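You operate a simulated robot arm through the tools that you are given. There is no shell and no other tool. Be economical: measure what you need, move in short steps, check, and stop when the job is done.

You are at the controls of a simulated robot arm. One attempt, no reset.

JOB
Take the yellow cup and leave it on top of the white roll on the top of the sample table.

Only the result counts: the job must be done as asked and must still hold three seconds after the hand-in. Knocking over, shifting, dropping, spilling or breaking anything else fails it.

ROBOT AND FRAMES
A 6-joint arm with a two-finger parallel gripper, fixed in place. Base frame: the origin is at the foot of the arm, x ahead of it, y to its left, z up; the work surface is at about z = 0.9. Units: m, rad, N and s.
With the tool pointing down near the work surface it reaches from about 0.24 to 0.64 m from the base axis. Its first joint turns from -1.152 to 1.152 rad. Payload 2.7 kg.
The tool frame sits at the grasp point between the pads (the TCP): z along the fingers, y along the line on which they close. The tips reach 0.023 m beyond it. The gripper opens to 0.094 m. The fingers are 0.038 m wide and 0.01 m thick; the gripper's body (0.054 by 0.096 m) begins 0.039 m behind the TCP.
Orientation is that of the tool frame in the base frame, as a unit quaternion [x, y, z, w]. With the fingers straight down and closing along the base's y, the tool's x points along the base's -x, its y along +y and its z along -z.

CONTROLS
- The arm moves only by the tool drive_tool. Its argument "moves" is a list of rows, each a list of 3 entries, a list of its own where there are three numbers: the shift along the base's x, y, z in m, then the turn, a rotation vector about the base's x, y, z in rad, then the finger opening in m, from 0 to 0.094. In form: [[[x, y, z], [rx, ry, rz], grip], ...]. A call has 1 to 10 rows; each row shifts and turns the commanded pose from where the row before left it. A row lasts 0.2 s, in which the tool goes at most 0.05 m and 0.15 rad; a call with a longer step from one row to the next is refused whole, and so is a gripper value outside its range. Where a pose cannot be reached the arm comes as near as it can. A force on the tool above 40 N (or 10 N above the force at the start of the call, whichever is more), or a blocked arm, ends the call early, and 0.2 s more pass. The fingers move at their own pace (about 0.045 m/s each) and stop on an object; they squeeze with about 24 N. The grip force told is the motor's: it shows also when the fingers shut on nothing. Time passes only in rows, and 0.2 s behind the last, so rows that do not move let the fingers close. The reply holds the time, the measured pose of the TCP, the force on the tool along the base axes, the opening and the grip force, in the units named above and with some noise, and new pictures: "pictures" is both (left out), scene, wrist or none.
- Cameras (640 x 400 px; columns grow to the right, rows downward): "scene" is fixed at [0.0848, -0.442, 1.4199]; the picture's right is [0.77, -0.64, 0.00], its down [-0.29, -0.35, -0.89] and it looks along [0.57, 0.68, -0.46] (base axes); focal length 301 px, centre (320, 200). "wrist" rides on the gripper at [0.087, 0.016, -0.074] in the tool frame; the picture's right is [-0.18, 0.98, 0.00], its down [-0.58, -0.11, -0.81] and it looks along [-0.79, -0.15, 0.59] (tool axes); focal length 243 px, centre (320, 200).
- locate(camera, pixels): for up to 12 pixels [column, row] of the newest picture of that camera ("zoom" is the newest enlarged one), the place [x, y, z] in the base frame of the surface seen there, good to about 0.002 m, but the place of the scene camera against the robot may be out by one fixed shift of up to 0.018 m in any direction. It takes no simulated time.
- zoom(camera, box): a new picture of the part [left, top, right, bottom] of that camera's present view, enlarged. It takes no simulated time.
- hand_in(): hands the job in; it is judged then, once.

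Keep the steps short. Do not move on a guess: measure, check each grasp and each placing, and mend mistakes. In all there are 60 turns and 170 pictures (those below and enlarged ones count). Leave the gripper open and the arm clear of the work at the hand-in unless told otherwise, and finish with a single line.

The tools are called after ">>>" as a command line: name --argument value ..., lists and objects as JSON in quotes. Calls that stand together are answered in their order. drive_tool: Moves the arm, as the interface text tells. Its arguments: {"type":"object","properties":{"moves":{"type":"array","items":{"type":"array"}},"pictures":{"type":"string","enum":["both","scene","wrist","none"]}},"required":["moves"]} The other tools are called the same way: locate (camera, pixels) gives the place of the surface under pixels of a picture; zoom (camera, box) takes an enlarged picture of a part of a camera's view; hand_in () hands the job in.

At the start:

```text
time: 0.0
eef_pos: [0.3593, 0.0021, 1.2718]
orientation: [0.0, 1.0, 0.0, 0.0]
contact_force: [0.3, 0.1, 0.0]
gripper_width: 0.0938
gripper_force: 0.1
```

scene: 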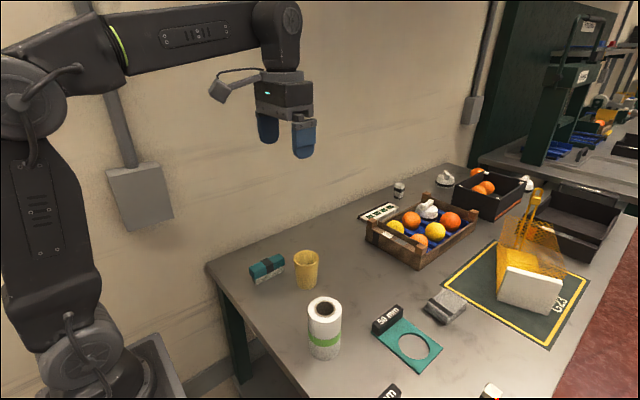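
wrist: 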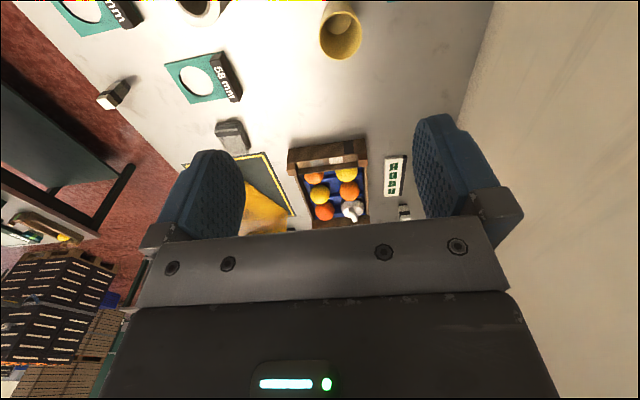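

I see the yellow cup at scene (307,270) and the white roll at (324,328). First I enlarge and measure both.

>>> zoom --camera "scene" --box '[230, 230, 390, 370]'

>>> locate --camera "scene" --pixels '[[307, 252], [296, 256], [318, 256], [307, 261], [307, 285], [324, 299], [309, 308], [339, 308], [324, 320], [325, 356], [307, 300], [290, 300]]'

>>> locate --camera "wrist" --pixels '[[342, 14], [322, 35], [358, 35], [340, 58], [340, 25], [300, 50]]'

```text
2.86 times, centred on (310, 300) of scene
```

zoom: 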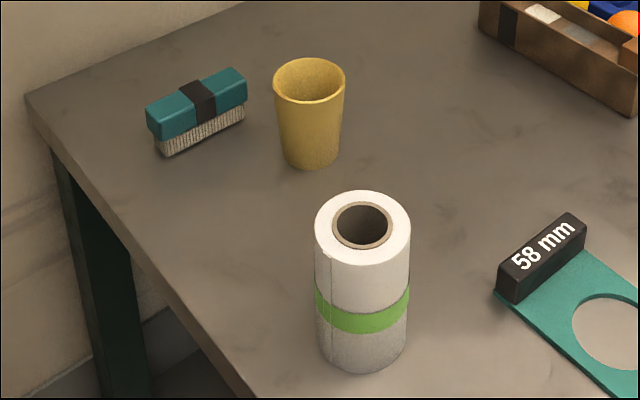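

```text
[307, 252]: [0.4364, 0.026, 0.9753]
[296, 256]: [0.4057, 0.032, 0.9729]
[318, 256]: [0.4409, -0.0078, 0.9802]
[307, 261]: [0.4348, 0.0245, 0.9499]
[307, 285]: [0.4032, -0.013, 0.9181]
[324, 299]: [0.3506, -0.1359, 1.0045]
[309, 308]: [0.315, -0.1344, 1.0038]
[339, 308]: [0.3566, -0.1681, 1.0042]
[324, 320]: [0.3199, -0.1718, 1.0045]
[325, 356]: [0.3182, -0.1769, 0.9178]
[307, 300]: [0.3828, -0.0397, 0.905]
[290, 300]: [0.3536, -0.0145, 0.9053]
```

```text
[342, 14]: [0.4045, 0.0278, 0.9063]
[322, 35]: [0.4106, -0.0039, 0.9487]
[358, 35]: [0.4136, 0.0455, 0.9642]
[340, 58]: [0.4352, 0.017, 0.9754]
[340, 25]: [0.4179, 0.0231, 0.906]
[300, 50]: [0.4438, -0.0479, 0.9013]
```

I measure the rims of the cup and the roll, and the widths of the cup's base and the roll's hole, in the enlarged picture.

>>> locate --camera "zoom" --pixels '[[275, 82], [343, 82], [309, 60], [309, 101], [285, 160], [336, 160], [310, 165], [317, 225], [408, 225], [362, 193], [362, 263]]'

>>> locate --camera "zoom" --pixels '[[331, 225], [393, 225], [361, 200], [361, 252], [362, 225], [365, 320], [365, 372], [240, 100], [160, 150]]'

```text
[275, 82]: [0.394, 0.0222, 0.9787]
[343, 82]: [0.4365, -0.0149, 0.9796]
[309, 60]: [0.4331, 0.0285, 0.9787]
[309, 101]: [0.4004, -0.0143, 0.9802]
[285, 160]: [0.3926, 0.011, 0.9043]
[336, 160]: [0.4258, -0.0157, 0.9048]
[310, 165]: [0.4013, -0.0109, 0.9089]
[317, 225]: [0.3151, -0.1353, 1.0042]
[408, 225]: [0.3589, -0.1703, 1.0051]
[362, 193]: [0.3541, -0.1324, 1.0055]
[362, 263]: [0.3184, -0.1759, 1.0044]
```

```text
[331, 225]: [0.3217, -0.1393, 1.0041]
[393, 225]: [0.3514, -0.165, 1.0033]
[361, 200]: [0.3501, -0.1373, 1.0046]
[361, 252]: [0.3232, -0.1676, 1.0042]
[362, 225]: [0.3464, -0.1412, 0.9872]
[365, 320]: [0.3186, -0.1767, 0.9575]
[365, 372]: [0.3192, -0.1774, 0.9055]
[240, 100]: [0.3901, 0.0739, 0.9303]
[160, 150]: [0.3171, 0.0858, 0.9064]
```

Cup rim centre is about (0.416, 0.006, 0.979), radius 0.027. Roll top centre is about (0.337, -0.153, 1.0045), both by the scene camera, which may be shifted. I draw the tool back to see both from the wrist camera and check for that shift.

>>> drive_tool --moves '[[[-0.04, -0.02, 0], [0, 0, 0], 0.094], [[-0.04, -0.02, 0], [0, 0, 0], 0.094], [[-0.02, -0.02, 0], [0, 0, 0], 0.094], [[0, 0, 0], [0, 0, 0], 0.094]]' --pictures "wrist"

```text
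time: 1.0
eef_pos: [0.2579, -0.0581, 1.2722]
orientation: [0.0, 1.0, 0.0, 0.0]
contact_force: [0.2, -0.4, -0.1]
gripper_width: 0.0939
gripper_force: 0.1
```

wrist: 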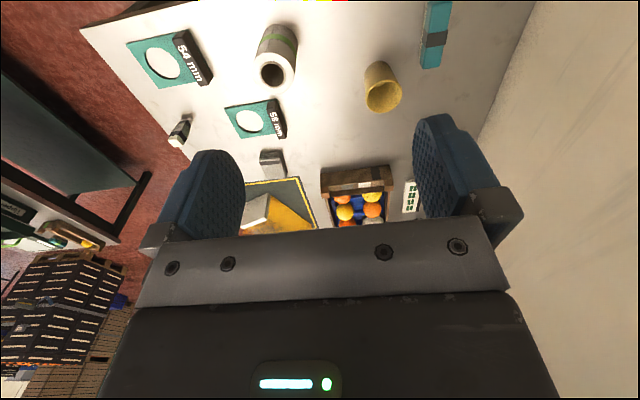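

Both are now in the wrist view: cup at (383,88), roll at (275,65). I enlarge that area.

>>> zoom --camera "wrist" --box '[240, 10, 432, 130]'

```text
3.33 times, centred on (336, 70) of wrist
```

zoom: 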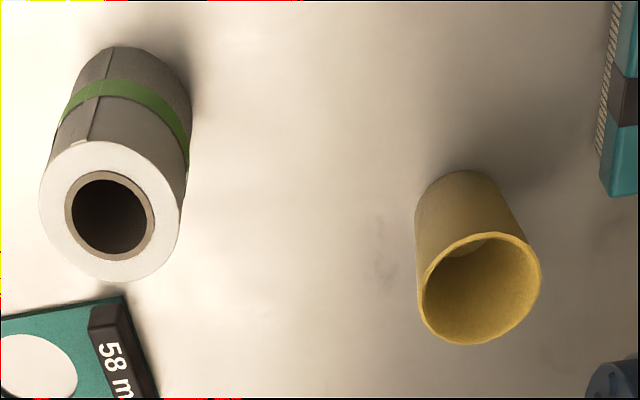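

I measure points on both rims and the near end of the brush.

>>> locate --camera "zoom" --pixels '[[423, 290], [538, 285], [482, 342], [485, 236], [42, 205], [179, 215], [110, 278], [112, 144], [74, 215], [147, 220], [602, 190], [604, 120]]'

>>> locate --camera "zoom" --pixels '[[67, 212], [153, 220], [118, 174], [105, 261], [418, 205], [460, 172], [65, 165], [186, 165]]'

```text
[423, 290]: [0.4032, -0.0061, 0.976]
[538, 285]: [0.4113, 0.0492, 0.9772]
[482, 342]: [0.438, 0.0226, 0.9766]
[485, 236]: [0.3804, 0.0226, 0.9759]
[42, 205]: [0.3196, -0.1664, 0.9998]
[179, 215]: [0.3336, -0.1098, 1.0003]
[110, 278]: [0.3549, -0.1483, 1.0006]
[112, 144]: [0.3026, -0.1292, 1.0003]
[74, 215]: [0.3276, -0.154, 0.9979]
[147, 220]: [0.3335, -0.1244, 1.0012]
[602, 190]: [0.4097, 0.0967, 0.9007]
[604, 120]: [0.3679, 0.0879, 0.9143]
```

```text
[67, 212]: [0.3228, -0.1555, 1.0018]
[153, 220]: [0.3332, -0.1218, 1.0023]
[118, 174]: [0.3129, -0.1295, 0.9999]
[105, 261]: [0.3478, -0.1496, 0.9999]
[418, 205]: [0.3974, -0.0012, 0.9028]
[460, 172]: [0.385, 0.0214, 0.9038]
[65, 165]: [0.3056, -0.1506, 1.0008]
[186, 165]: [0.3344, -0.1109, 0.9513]
```

The two cameras agree after a scene shift of about (+0.008, -0.016, +0.003). True cup centre is (0.408, 0.022), rim 0.976. True roll centre is (0.328, -0.138), top 1.000. I go above the cup with the opening at 0.086, staying high.

>>> drive_tool --moves '[[[0.0375, 0.02, 0], [0, 0, 0], 0.086], [[0.0375, 0.02, 0], [0, 0, 0], 0.086], [[0.0375, 0.02, 0], [0, 0, 0], 0.086], [[0.0375, 0.02, 0], [0, 0, 0], 0.086], [[0, 0, -0.045], [0, 0, 0], 0.086], [[0, 0, -0.045], [0, 0, 0], 0.086], [[0, 0, -0.045], [0, 0, 0], 0.086], [[0, 0, -0.045], [0, 0, 0], 0.086], [[0, 0, -0.03], [0, 0, 0], 0.086], [[0, 0, 0], [0, 0, 0], 0.086]]'

```text
time: 3.2
eef_pos: [0.4071, 0.0197, 1.0605]
orientation: [0.0, 1.0, -0.001, 0.002]
contact_force: [0.8, 0.7, 0.4]
gripper_width: 0.0861
gripper_force: 0.0
```

scene: 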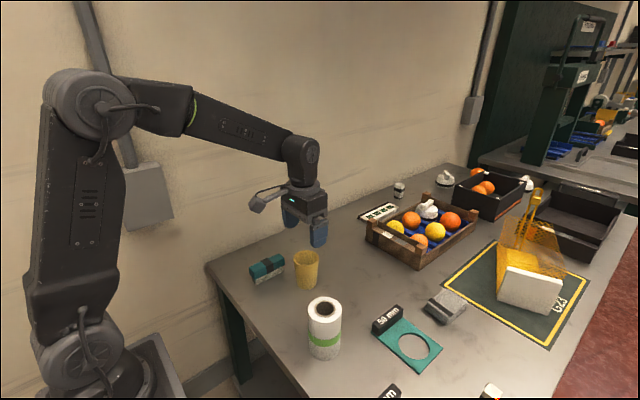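
wrist: 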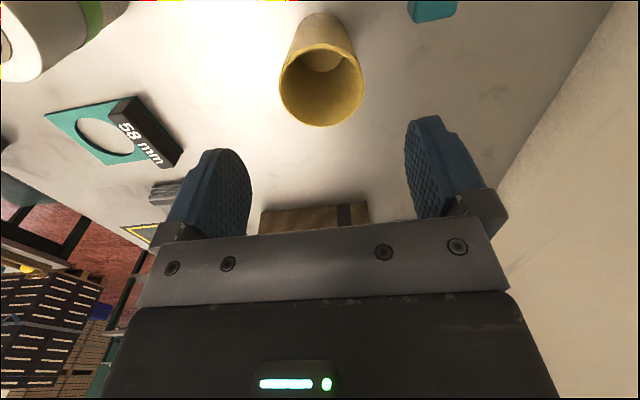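

The cup stands just under the open fingers. I re-measure its rim from here, where the view is closer.

>>> locate --camera "wrist" --pixels '[[281, 85], [361, 85], [320, 125], [322, 46], [322, 62]]'

```text
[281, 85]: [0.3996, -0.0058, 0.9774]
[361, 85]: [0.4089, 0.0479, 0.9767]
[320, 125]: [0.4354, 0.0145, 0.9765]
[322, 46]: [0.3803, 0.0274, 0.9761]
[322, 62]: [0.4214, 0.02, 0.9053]
```

The rim centre is (0.408, 0.021) and the tool is at (0.407, 0.020). I go straight down to z about 0.953, with a 1 mm correction, and do not close yet.

>>> drive_tool --moves '[[[0.001, 0.0012, -0.03], [0, 0, 0], 0.086], [[0, 0, -0.03], [0, 0, 0], 0.086], [[0, 0, -0.03], [0, 0, 0], 0.086], [[0, 0, -0.0175], [0, 0, 0], 0.086], [[0, 0, 0], [0, 0, 0], 0.086]]'

```text
time: 4.4
eef_pos: [0.4085, 0.0217, 0.9562]
orientation: [0.0, 1.0, 0.001, 0.001]
contact_force: [-0.2, 0.6, -0.8]
gripper_width: 0.0861
gripper_force: 0.1
```

scene: 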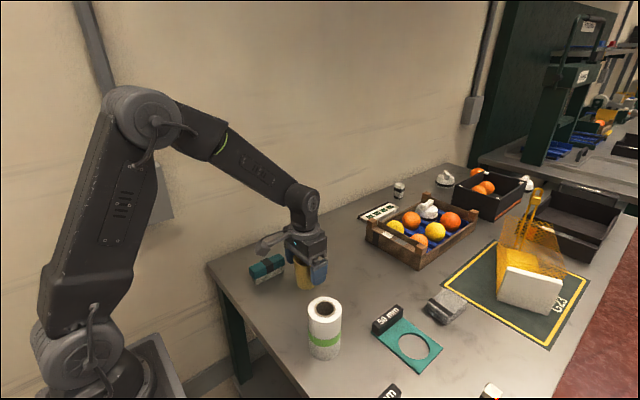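
wrist: 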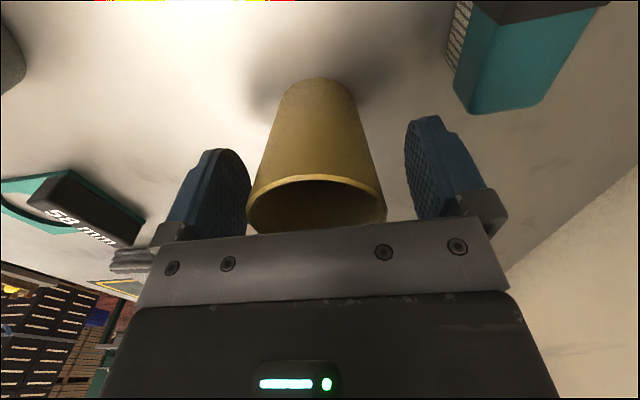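

The cup is between the fingers with nothing touching. I close on it.

>>> drive_tool --moves '[[[0, 0, 0], [0, 0, 0], 0.06], [[0, 0, 0], [0, 0, 0], 0.045], [[0, 0, 0], [0, 0, 0], 0.045], [[0, 0, 0], [0, 0, 0], 0.045], [[0, 0, 0], [0, 0, 0], 0.045]]' --pictures "wrist"

```text
time: 5.6
eef_pos: [0.4082, 0.0211, 0.9546]
orientation: [0.0, 1.0, 0.0, -0.001]
contact_force: [-0.1, -0.2, 0.6]
gripper_width: 0.0585
gripper_force: 23.7
```

wrist: 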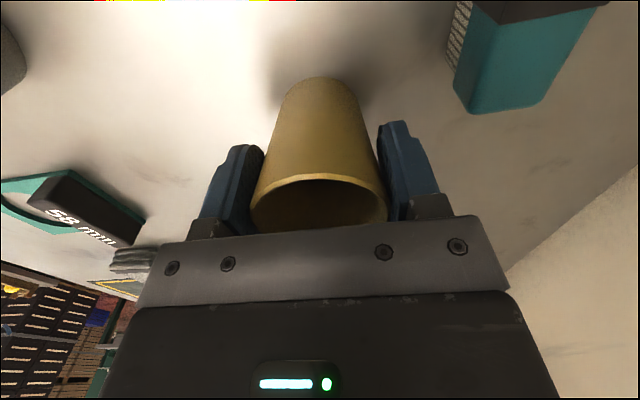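

The fingers stopped at 0.0585 m with 23.7 N, so the cup is held. I lift it gently by 0.03 to see whether it hangs straight.

>>> drive_tool --moves '[[[0, 0, 0.01], [0, 0, 0], 0.045], [[0, 0, 0.02], [0, 0, 0], 0.045], [[0, 0, 0], [0, 0, 0], 0.045]]'

```text
time: 6.4
eef_pos: [0.4091, 0.0224, 0.9855]
orientation: [0.0, 1.0, 0.0, 0.0]
contact_force: [-0.7, -0.5, -0.2]
gripper_width: 0.0582
gripper_force: 24.2
```

scene: 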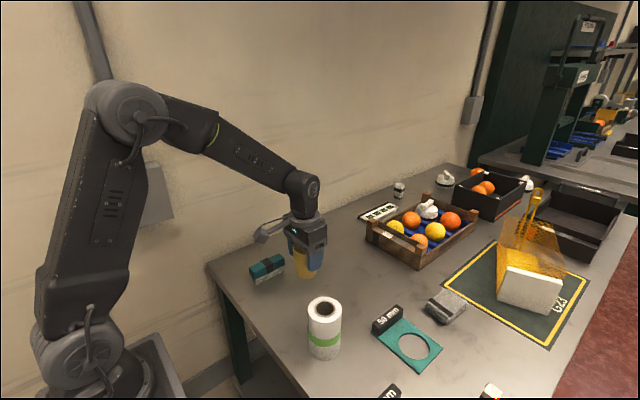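
wrist: 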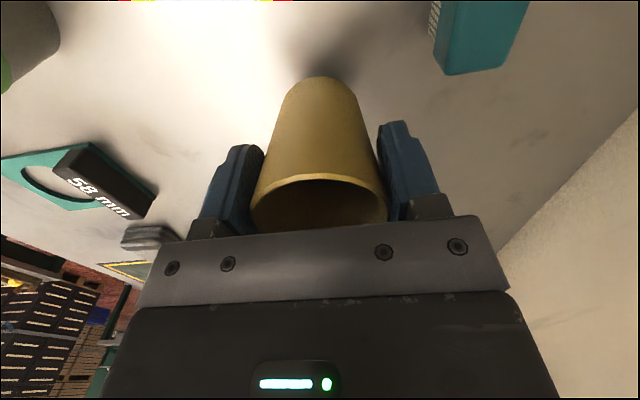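

The cup hangs straight and left the table. I lift to z about 1.105 and carry it in steps by (-0.080, -0.160) to over the roll.

>>> drive_tool --moves '[[[0, 0, 0.04], [0, 0, 0], 0.045], [[0, 0, 0.04], [0, 0, 0], 0.045], [[0, 0, 0.04], [0, 0, 0], 0.045], [[-0.016, -0.032, 0], [0, 0, 0], 0.045], [[-0.016, -0.032, 0], [0, 0, 0], 0.045], [[-0.016, -0.032, 0], [0, 0, 0], 0.045], [[-0.016, -0.032, 0], [0, 0, 0], 0.045], [[-0.016, -0.032, 0], [0, 0, 0], 0.045], [[0, 0, 0], [0, 0, 0], 0.045], [[0, 0, 0], [0, 0, 0], 0.045]]'

>>> zoom --camera "scene" --box '[260, 220, 388, 370]'

>>> zoom --camera "wrist" --box '[220, 0, 412, 120]'

```text
time: 8.6
eef_pos: [0.3302, -0.1365, 1.1036]
orientation: [0.0, 1.0, 0.0, 0.0]
contact_force: [0.7, -0.7, -0.5]
gripper_width: 0.0581
gripper_force: 23.3
```

scene: 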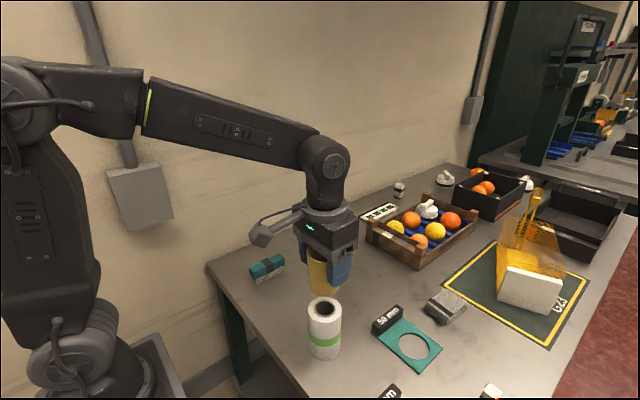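
wrist: 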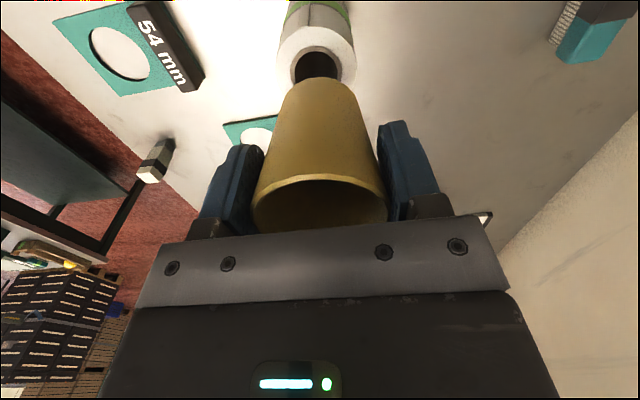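

```text
2.67 times, centred on (324, 295) of scene
```

zoom: 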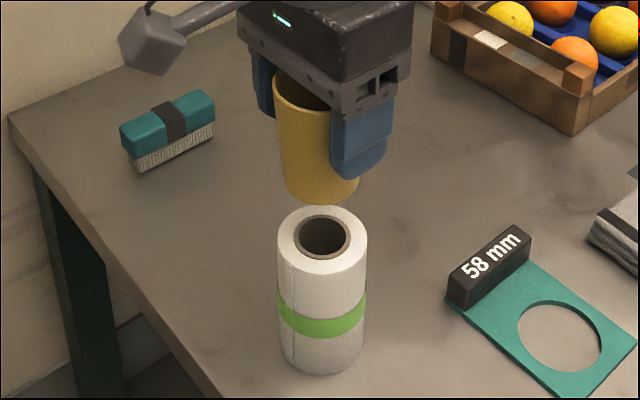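

```text
3.33 times, centred on (316, 60) of wrist
```

zoom: 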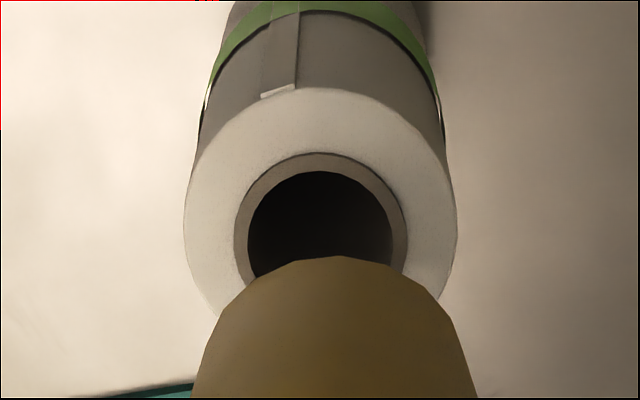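

The cup hangs above the roll. I measure roll and cup together from this near view before lowering.

>>> locate --camera "zoom" --pixels '[[187, 215], [454, 230], [335, 92], [205, 160], [430, 150], [238, 230], [404, 230], [320, 157], [210, 300], [330, 260], [210, 385], [460, 385]]'

```text
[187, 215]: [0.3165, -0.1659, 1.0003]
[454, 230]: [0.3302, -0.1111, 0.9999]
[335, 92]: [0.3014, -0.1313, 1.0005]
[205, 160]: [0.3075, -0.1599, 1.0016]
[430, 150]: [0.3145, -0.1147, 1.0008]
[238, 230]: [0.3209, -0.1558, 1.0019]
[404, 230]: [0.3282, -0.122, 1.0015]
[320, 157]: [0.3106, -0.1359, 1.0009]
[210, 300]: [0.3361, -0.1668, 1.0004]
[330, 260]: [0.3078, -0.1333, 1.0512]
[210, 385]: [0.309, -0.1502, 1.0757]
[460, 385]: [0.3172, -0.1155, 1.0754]
```

The roll centre fits to (0.328, -0.139) and the cup centre is about (0.3295, -0.137). I correct by (-0.0015, -0.002) and lower to about 8 mm above the roll.

>>> drive_tool --moves '[[[-0.0015, -0.002, 0], [0, 0, 0], 0.045], [[0, 0, -0.02], [0, 0, 0], 0.045], [[0, 0, -0.02], [0, 0, 0], 0.045], [[0, 0, 0], [0, 0, 0], 0.045]]' --pictures "none"

>>> zoom --camera "scene" --box '[276, 240, 372, 370]'

>>> zoom --camera "wrist" --box '[220, 0, 412, 120]'

```text
time: 9.6
eef_pos: [0.3288, -0.1375, 1.0662]
orientation: [0.001, 1.0, 0.001, 0.0]
contact_force: [-0.5, 0.7, 0.0]
gripper_width: 0.0585
gripper_force: 24.3
```

```text
3.08 times, centred on (324, 305) of scene
```

zoom: 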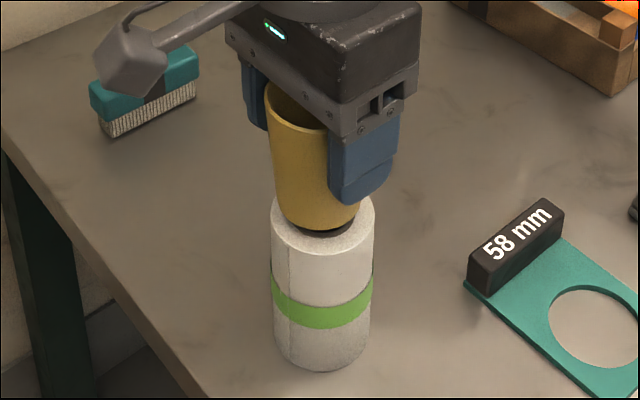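

```text
3.33 times, centred on (316, 60) of wrist
```

zoom: 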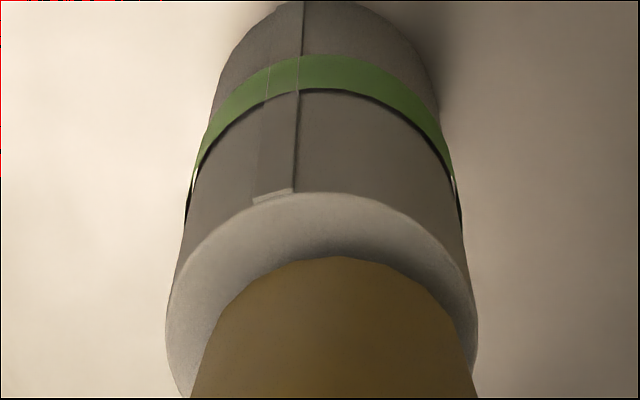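

I measure again at this near height: roll edges and the cup's near base edge.

>>> locate --camera "zoom" --pixels '[[170, 330], [474, 330], [320, 196], [215, 240], [430, 240], [335, 262], [240, 300], [428, 300], [205, 350], [462, 350]]'

```text
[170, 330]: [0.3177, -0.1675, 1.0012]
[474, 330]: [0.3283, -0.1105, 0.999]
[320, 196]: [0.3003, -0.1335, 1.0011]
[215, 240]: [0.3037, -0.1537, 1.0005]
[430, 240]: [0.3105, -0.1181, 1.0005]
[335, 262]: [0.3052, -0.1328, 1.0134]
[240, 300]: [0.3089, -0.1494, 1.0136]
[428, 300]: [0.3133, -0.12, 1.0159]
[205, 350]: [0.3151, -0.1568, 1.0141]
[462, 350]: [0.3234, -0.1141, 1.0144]
```

Cup base centre fits to (0.328, -0.1372) with radius 0.023, and the roll centre to (0.328, -0.1396) with radius 0.0285. I shift the cup -0.0022 in y and lower slowly until touch.

>>> drive_tool --moves '[[[0, -0.0022, 0], [0, 0, 0], 0.045], [[0, 0, -0.006], [0, 0, 0], 0.045], [[0, 0, -0.004], [0, 0, 0], 0.045], [[0, 0, 0], [0, 0, 0], 0.045]]' --pictures "none"

>>> zoom --camera "scene" --box '[276, 240, 372, 370]'

>>> zoom --camera "wrist" --box '[220, 0, 412, 120]'

```text
time: 10.6
eef_pos: [0.3272, -0.1409, 1.0559]
orientation: [0.0, 1.0, 0.0, 0.001]
contact_force: [-0.8, 0.6, 4.0]
gripper_width: 0.0579
gripper_force: 24.5
```

```text
3.08 times, centred on (324, 305) of scene
```

zoom: 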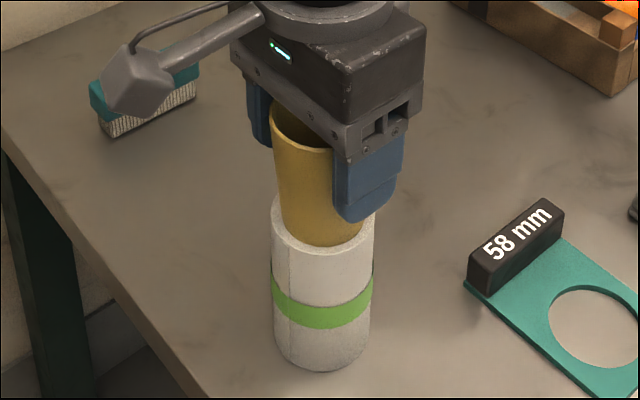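

```text
3.33 times, centred on (316, 60) of wrist
```

zoom: 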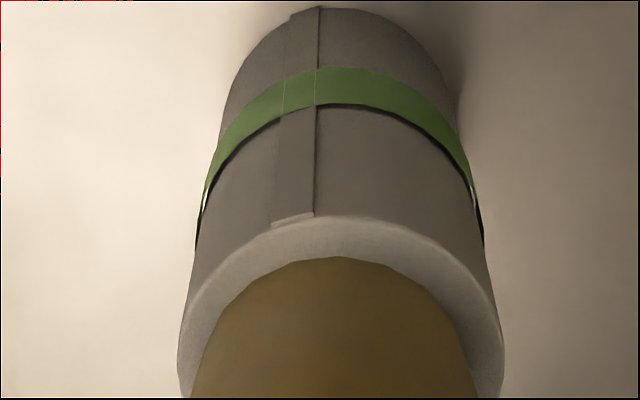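

The force of 4 N upward shows the cup's base on the roll, and it looks centred (roll 178–503, cup 192–475 in the enlarged wrist view). I open the fingers in place.

>>> drive_tool --moves '[[[0, 0, 0], [0, 0, 0], 0.06], [[0, 0, 0], [0, 0, 0], 0.066], [[0, 0, 0], [0, 0, 0], 0.076], [[0, 0, 0], [0, 0, 0], 0.086], [[0, 0, 0], [0, 0, 0], 0.086], [[0, 0, 0], [0, 0, 0], 0.086]]'

>>> zoom --camera "scene" --box '[276, 240, 372, 370]'

```text
time: 12.0
eef_pos: [0.3283, -0.1409, 1.0551]
orientation: [-0.001, 1.0, 0.0, 0.0]
contact_force: [0.2, 0.5, -0.6]
gripper_width: 0.0859
gripper_force: 0.0
```

scene: 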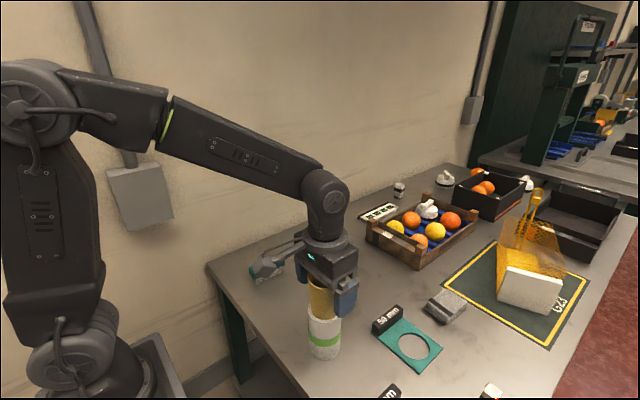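
wrist: 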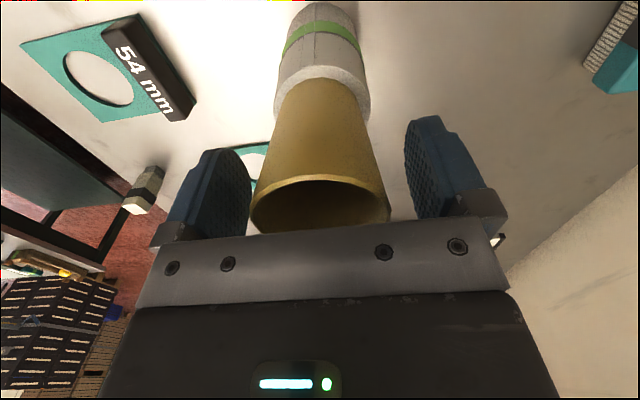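

```text
3.08 times, centred on (324, 305) of scene
```

zoom: 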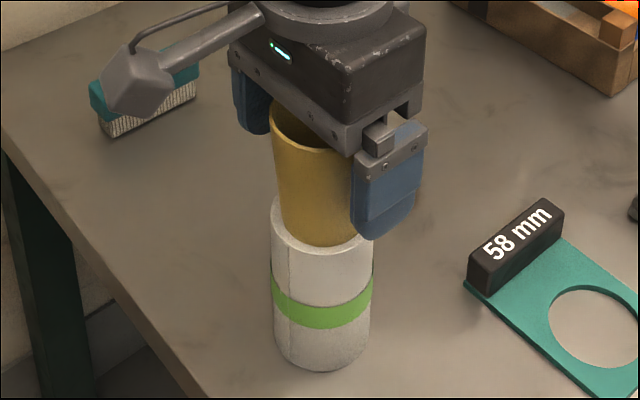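

The cup stands upright, with both fingers clear. I raise the tool straight up.

>>> drive_tool --moves '[[[0, 0, 0.02], [0, 0, 0], 0.086], [[0, 0, 0.03], [0, 0, 0], 0.086], [[0, 0, 0.04], [0, 0, 0], 0.086], [[0, 0, 0.04], [0, 0, 0], 0.086], [[0, 0, 0.04], [0, 0, 0], 0.086], [[0, 0, 0], [0, 0, 0], 0.086]]'

>>> zoom --camera "scene" --box '[276, 240, 372, 370]'

```text
time: 13.4
eef_pos: [0.328, -0.1421, 1.2269]
orientation: [0.001, 1.0, 0.0, 0.0]
contact_force: [-0.3, -0.6, 0.3]
gripper_width: 0.086
gripper_force: 0.0
```

scene: 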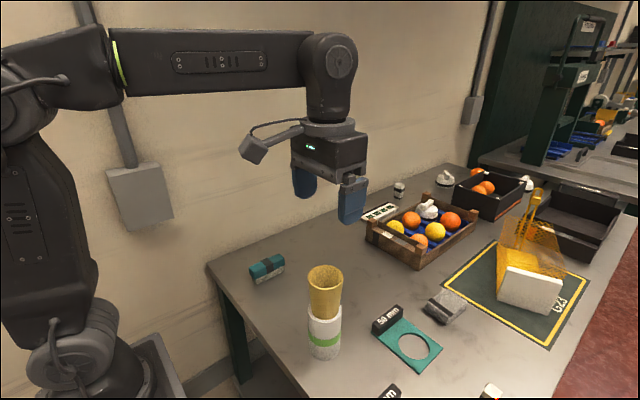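
wrist: 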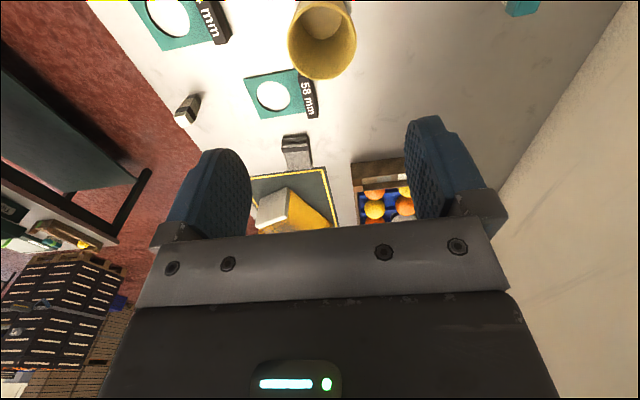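

```text
3.08 times, centred on (324, 305) of scene
```

zoom: 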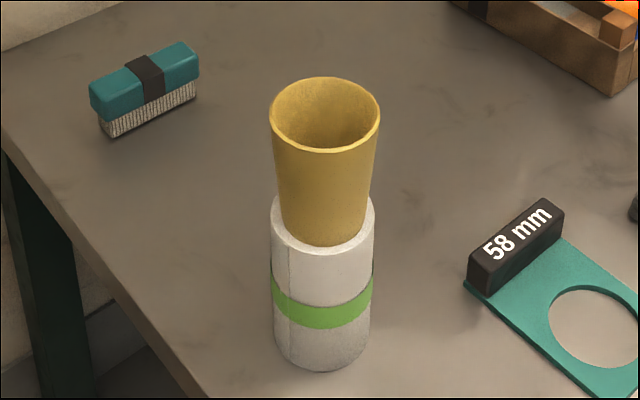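

The cup stands upright and centred on the roll, the roll and everything else are where they were, and the gripper is open and clear above. I hand in.

>>> hand_in

```text
The job is handed in.
```

The yellow cup is standing upright and centred on top of the white roll, nothing else was moved, the gripper is open and clear, and the job is handed in.
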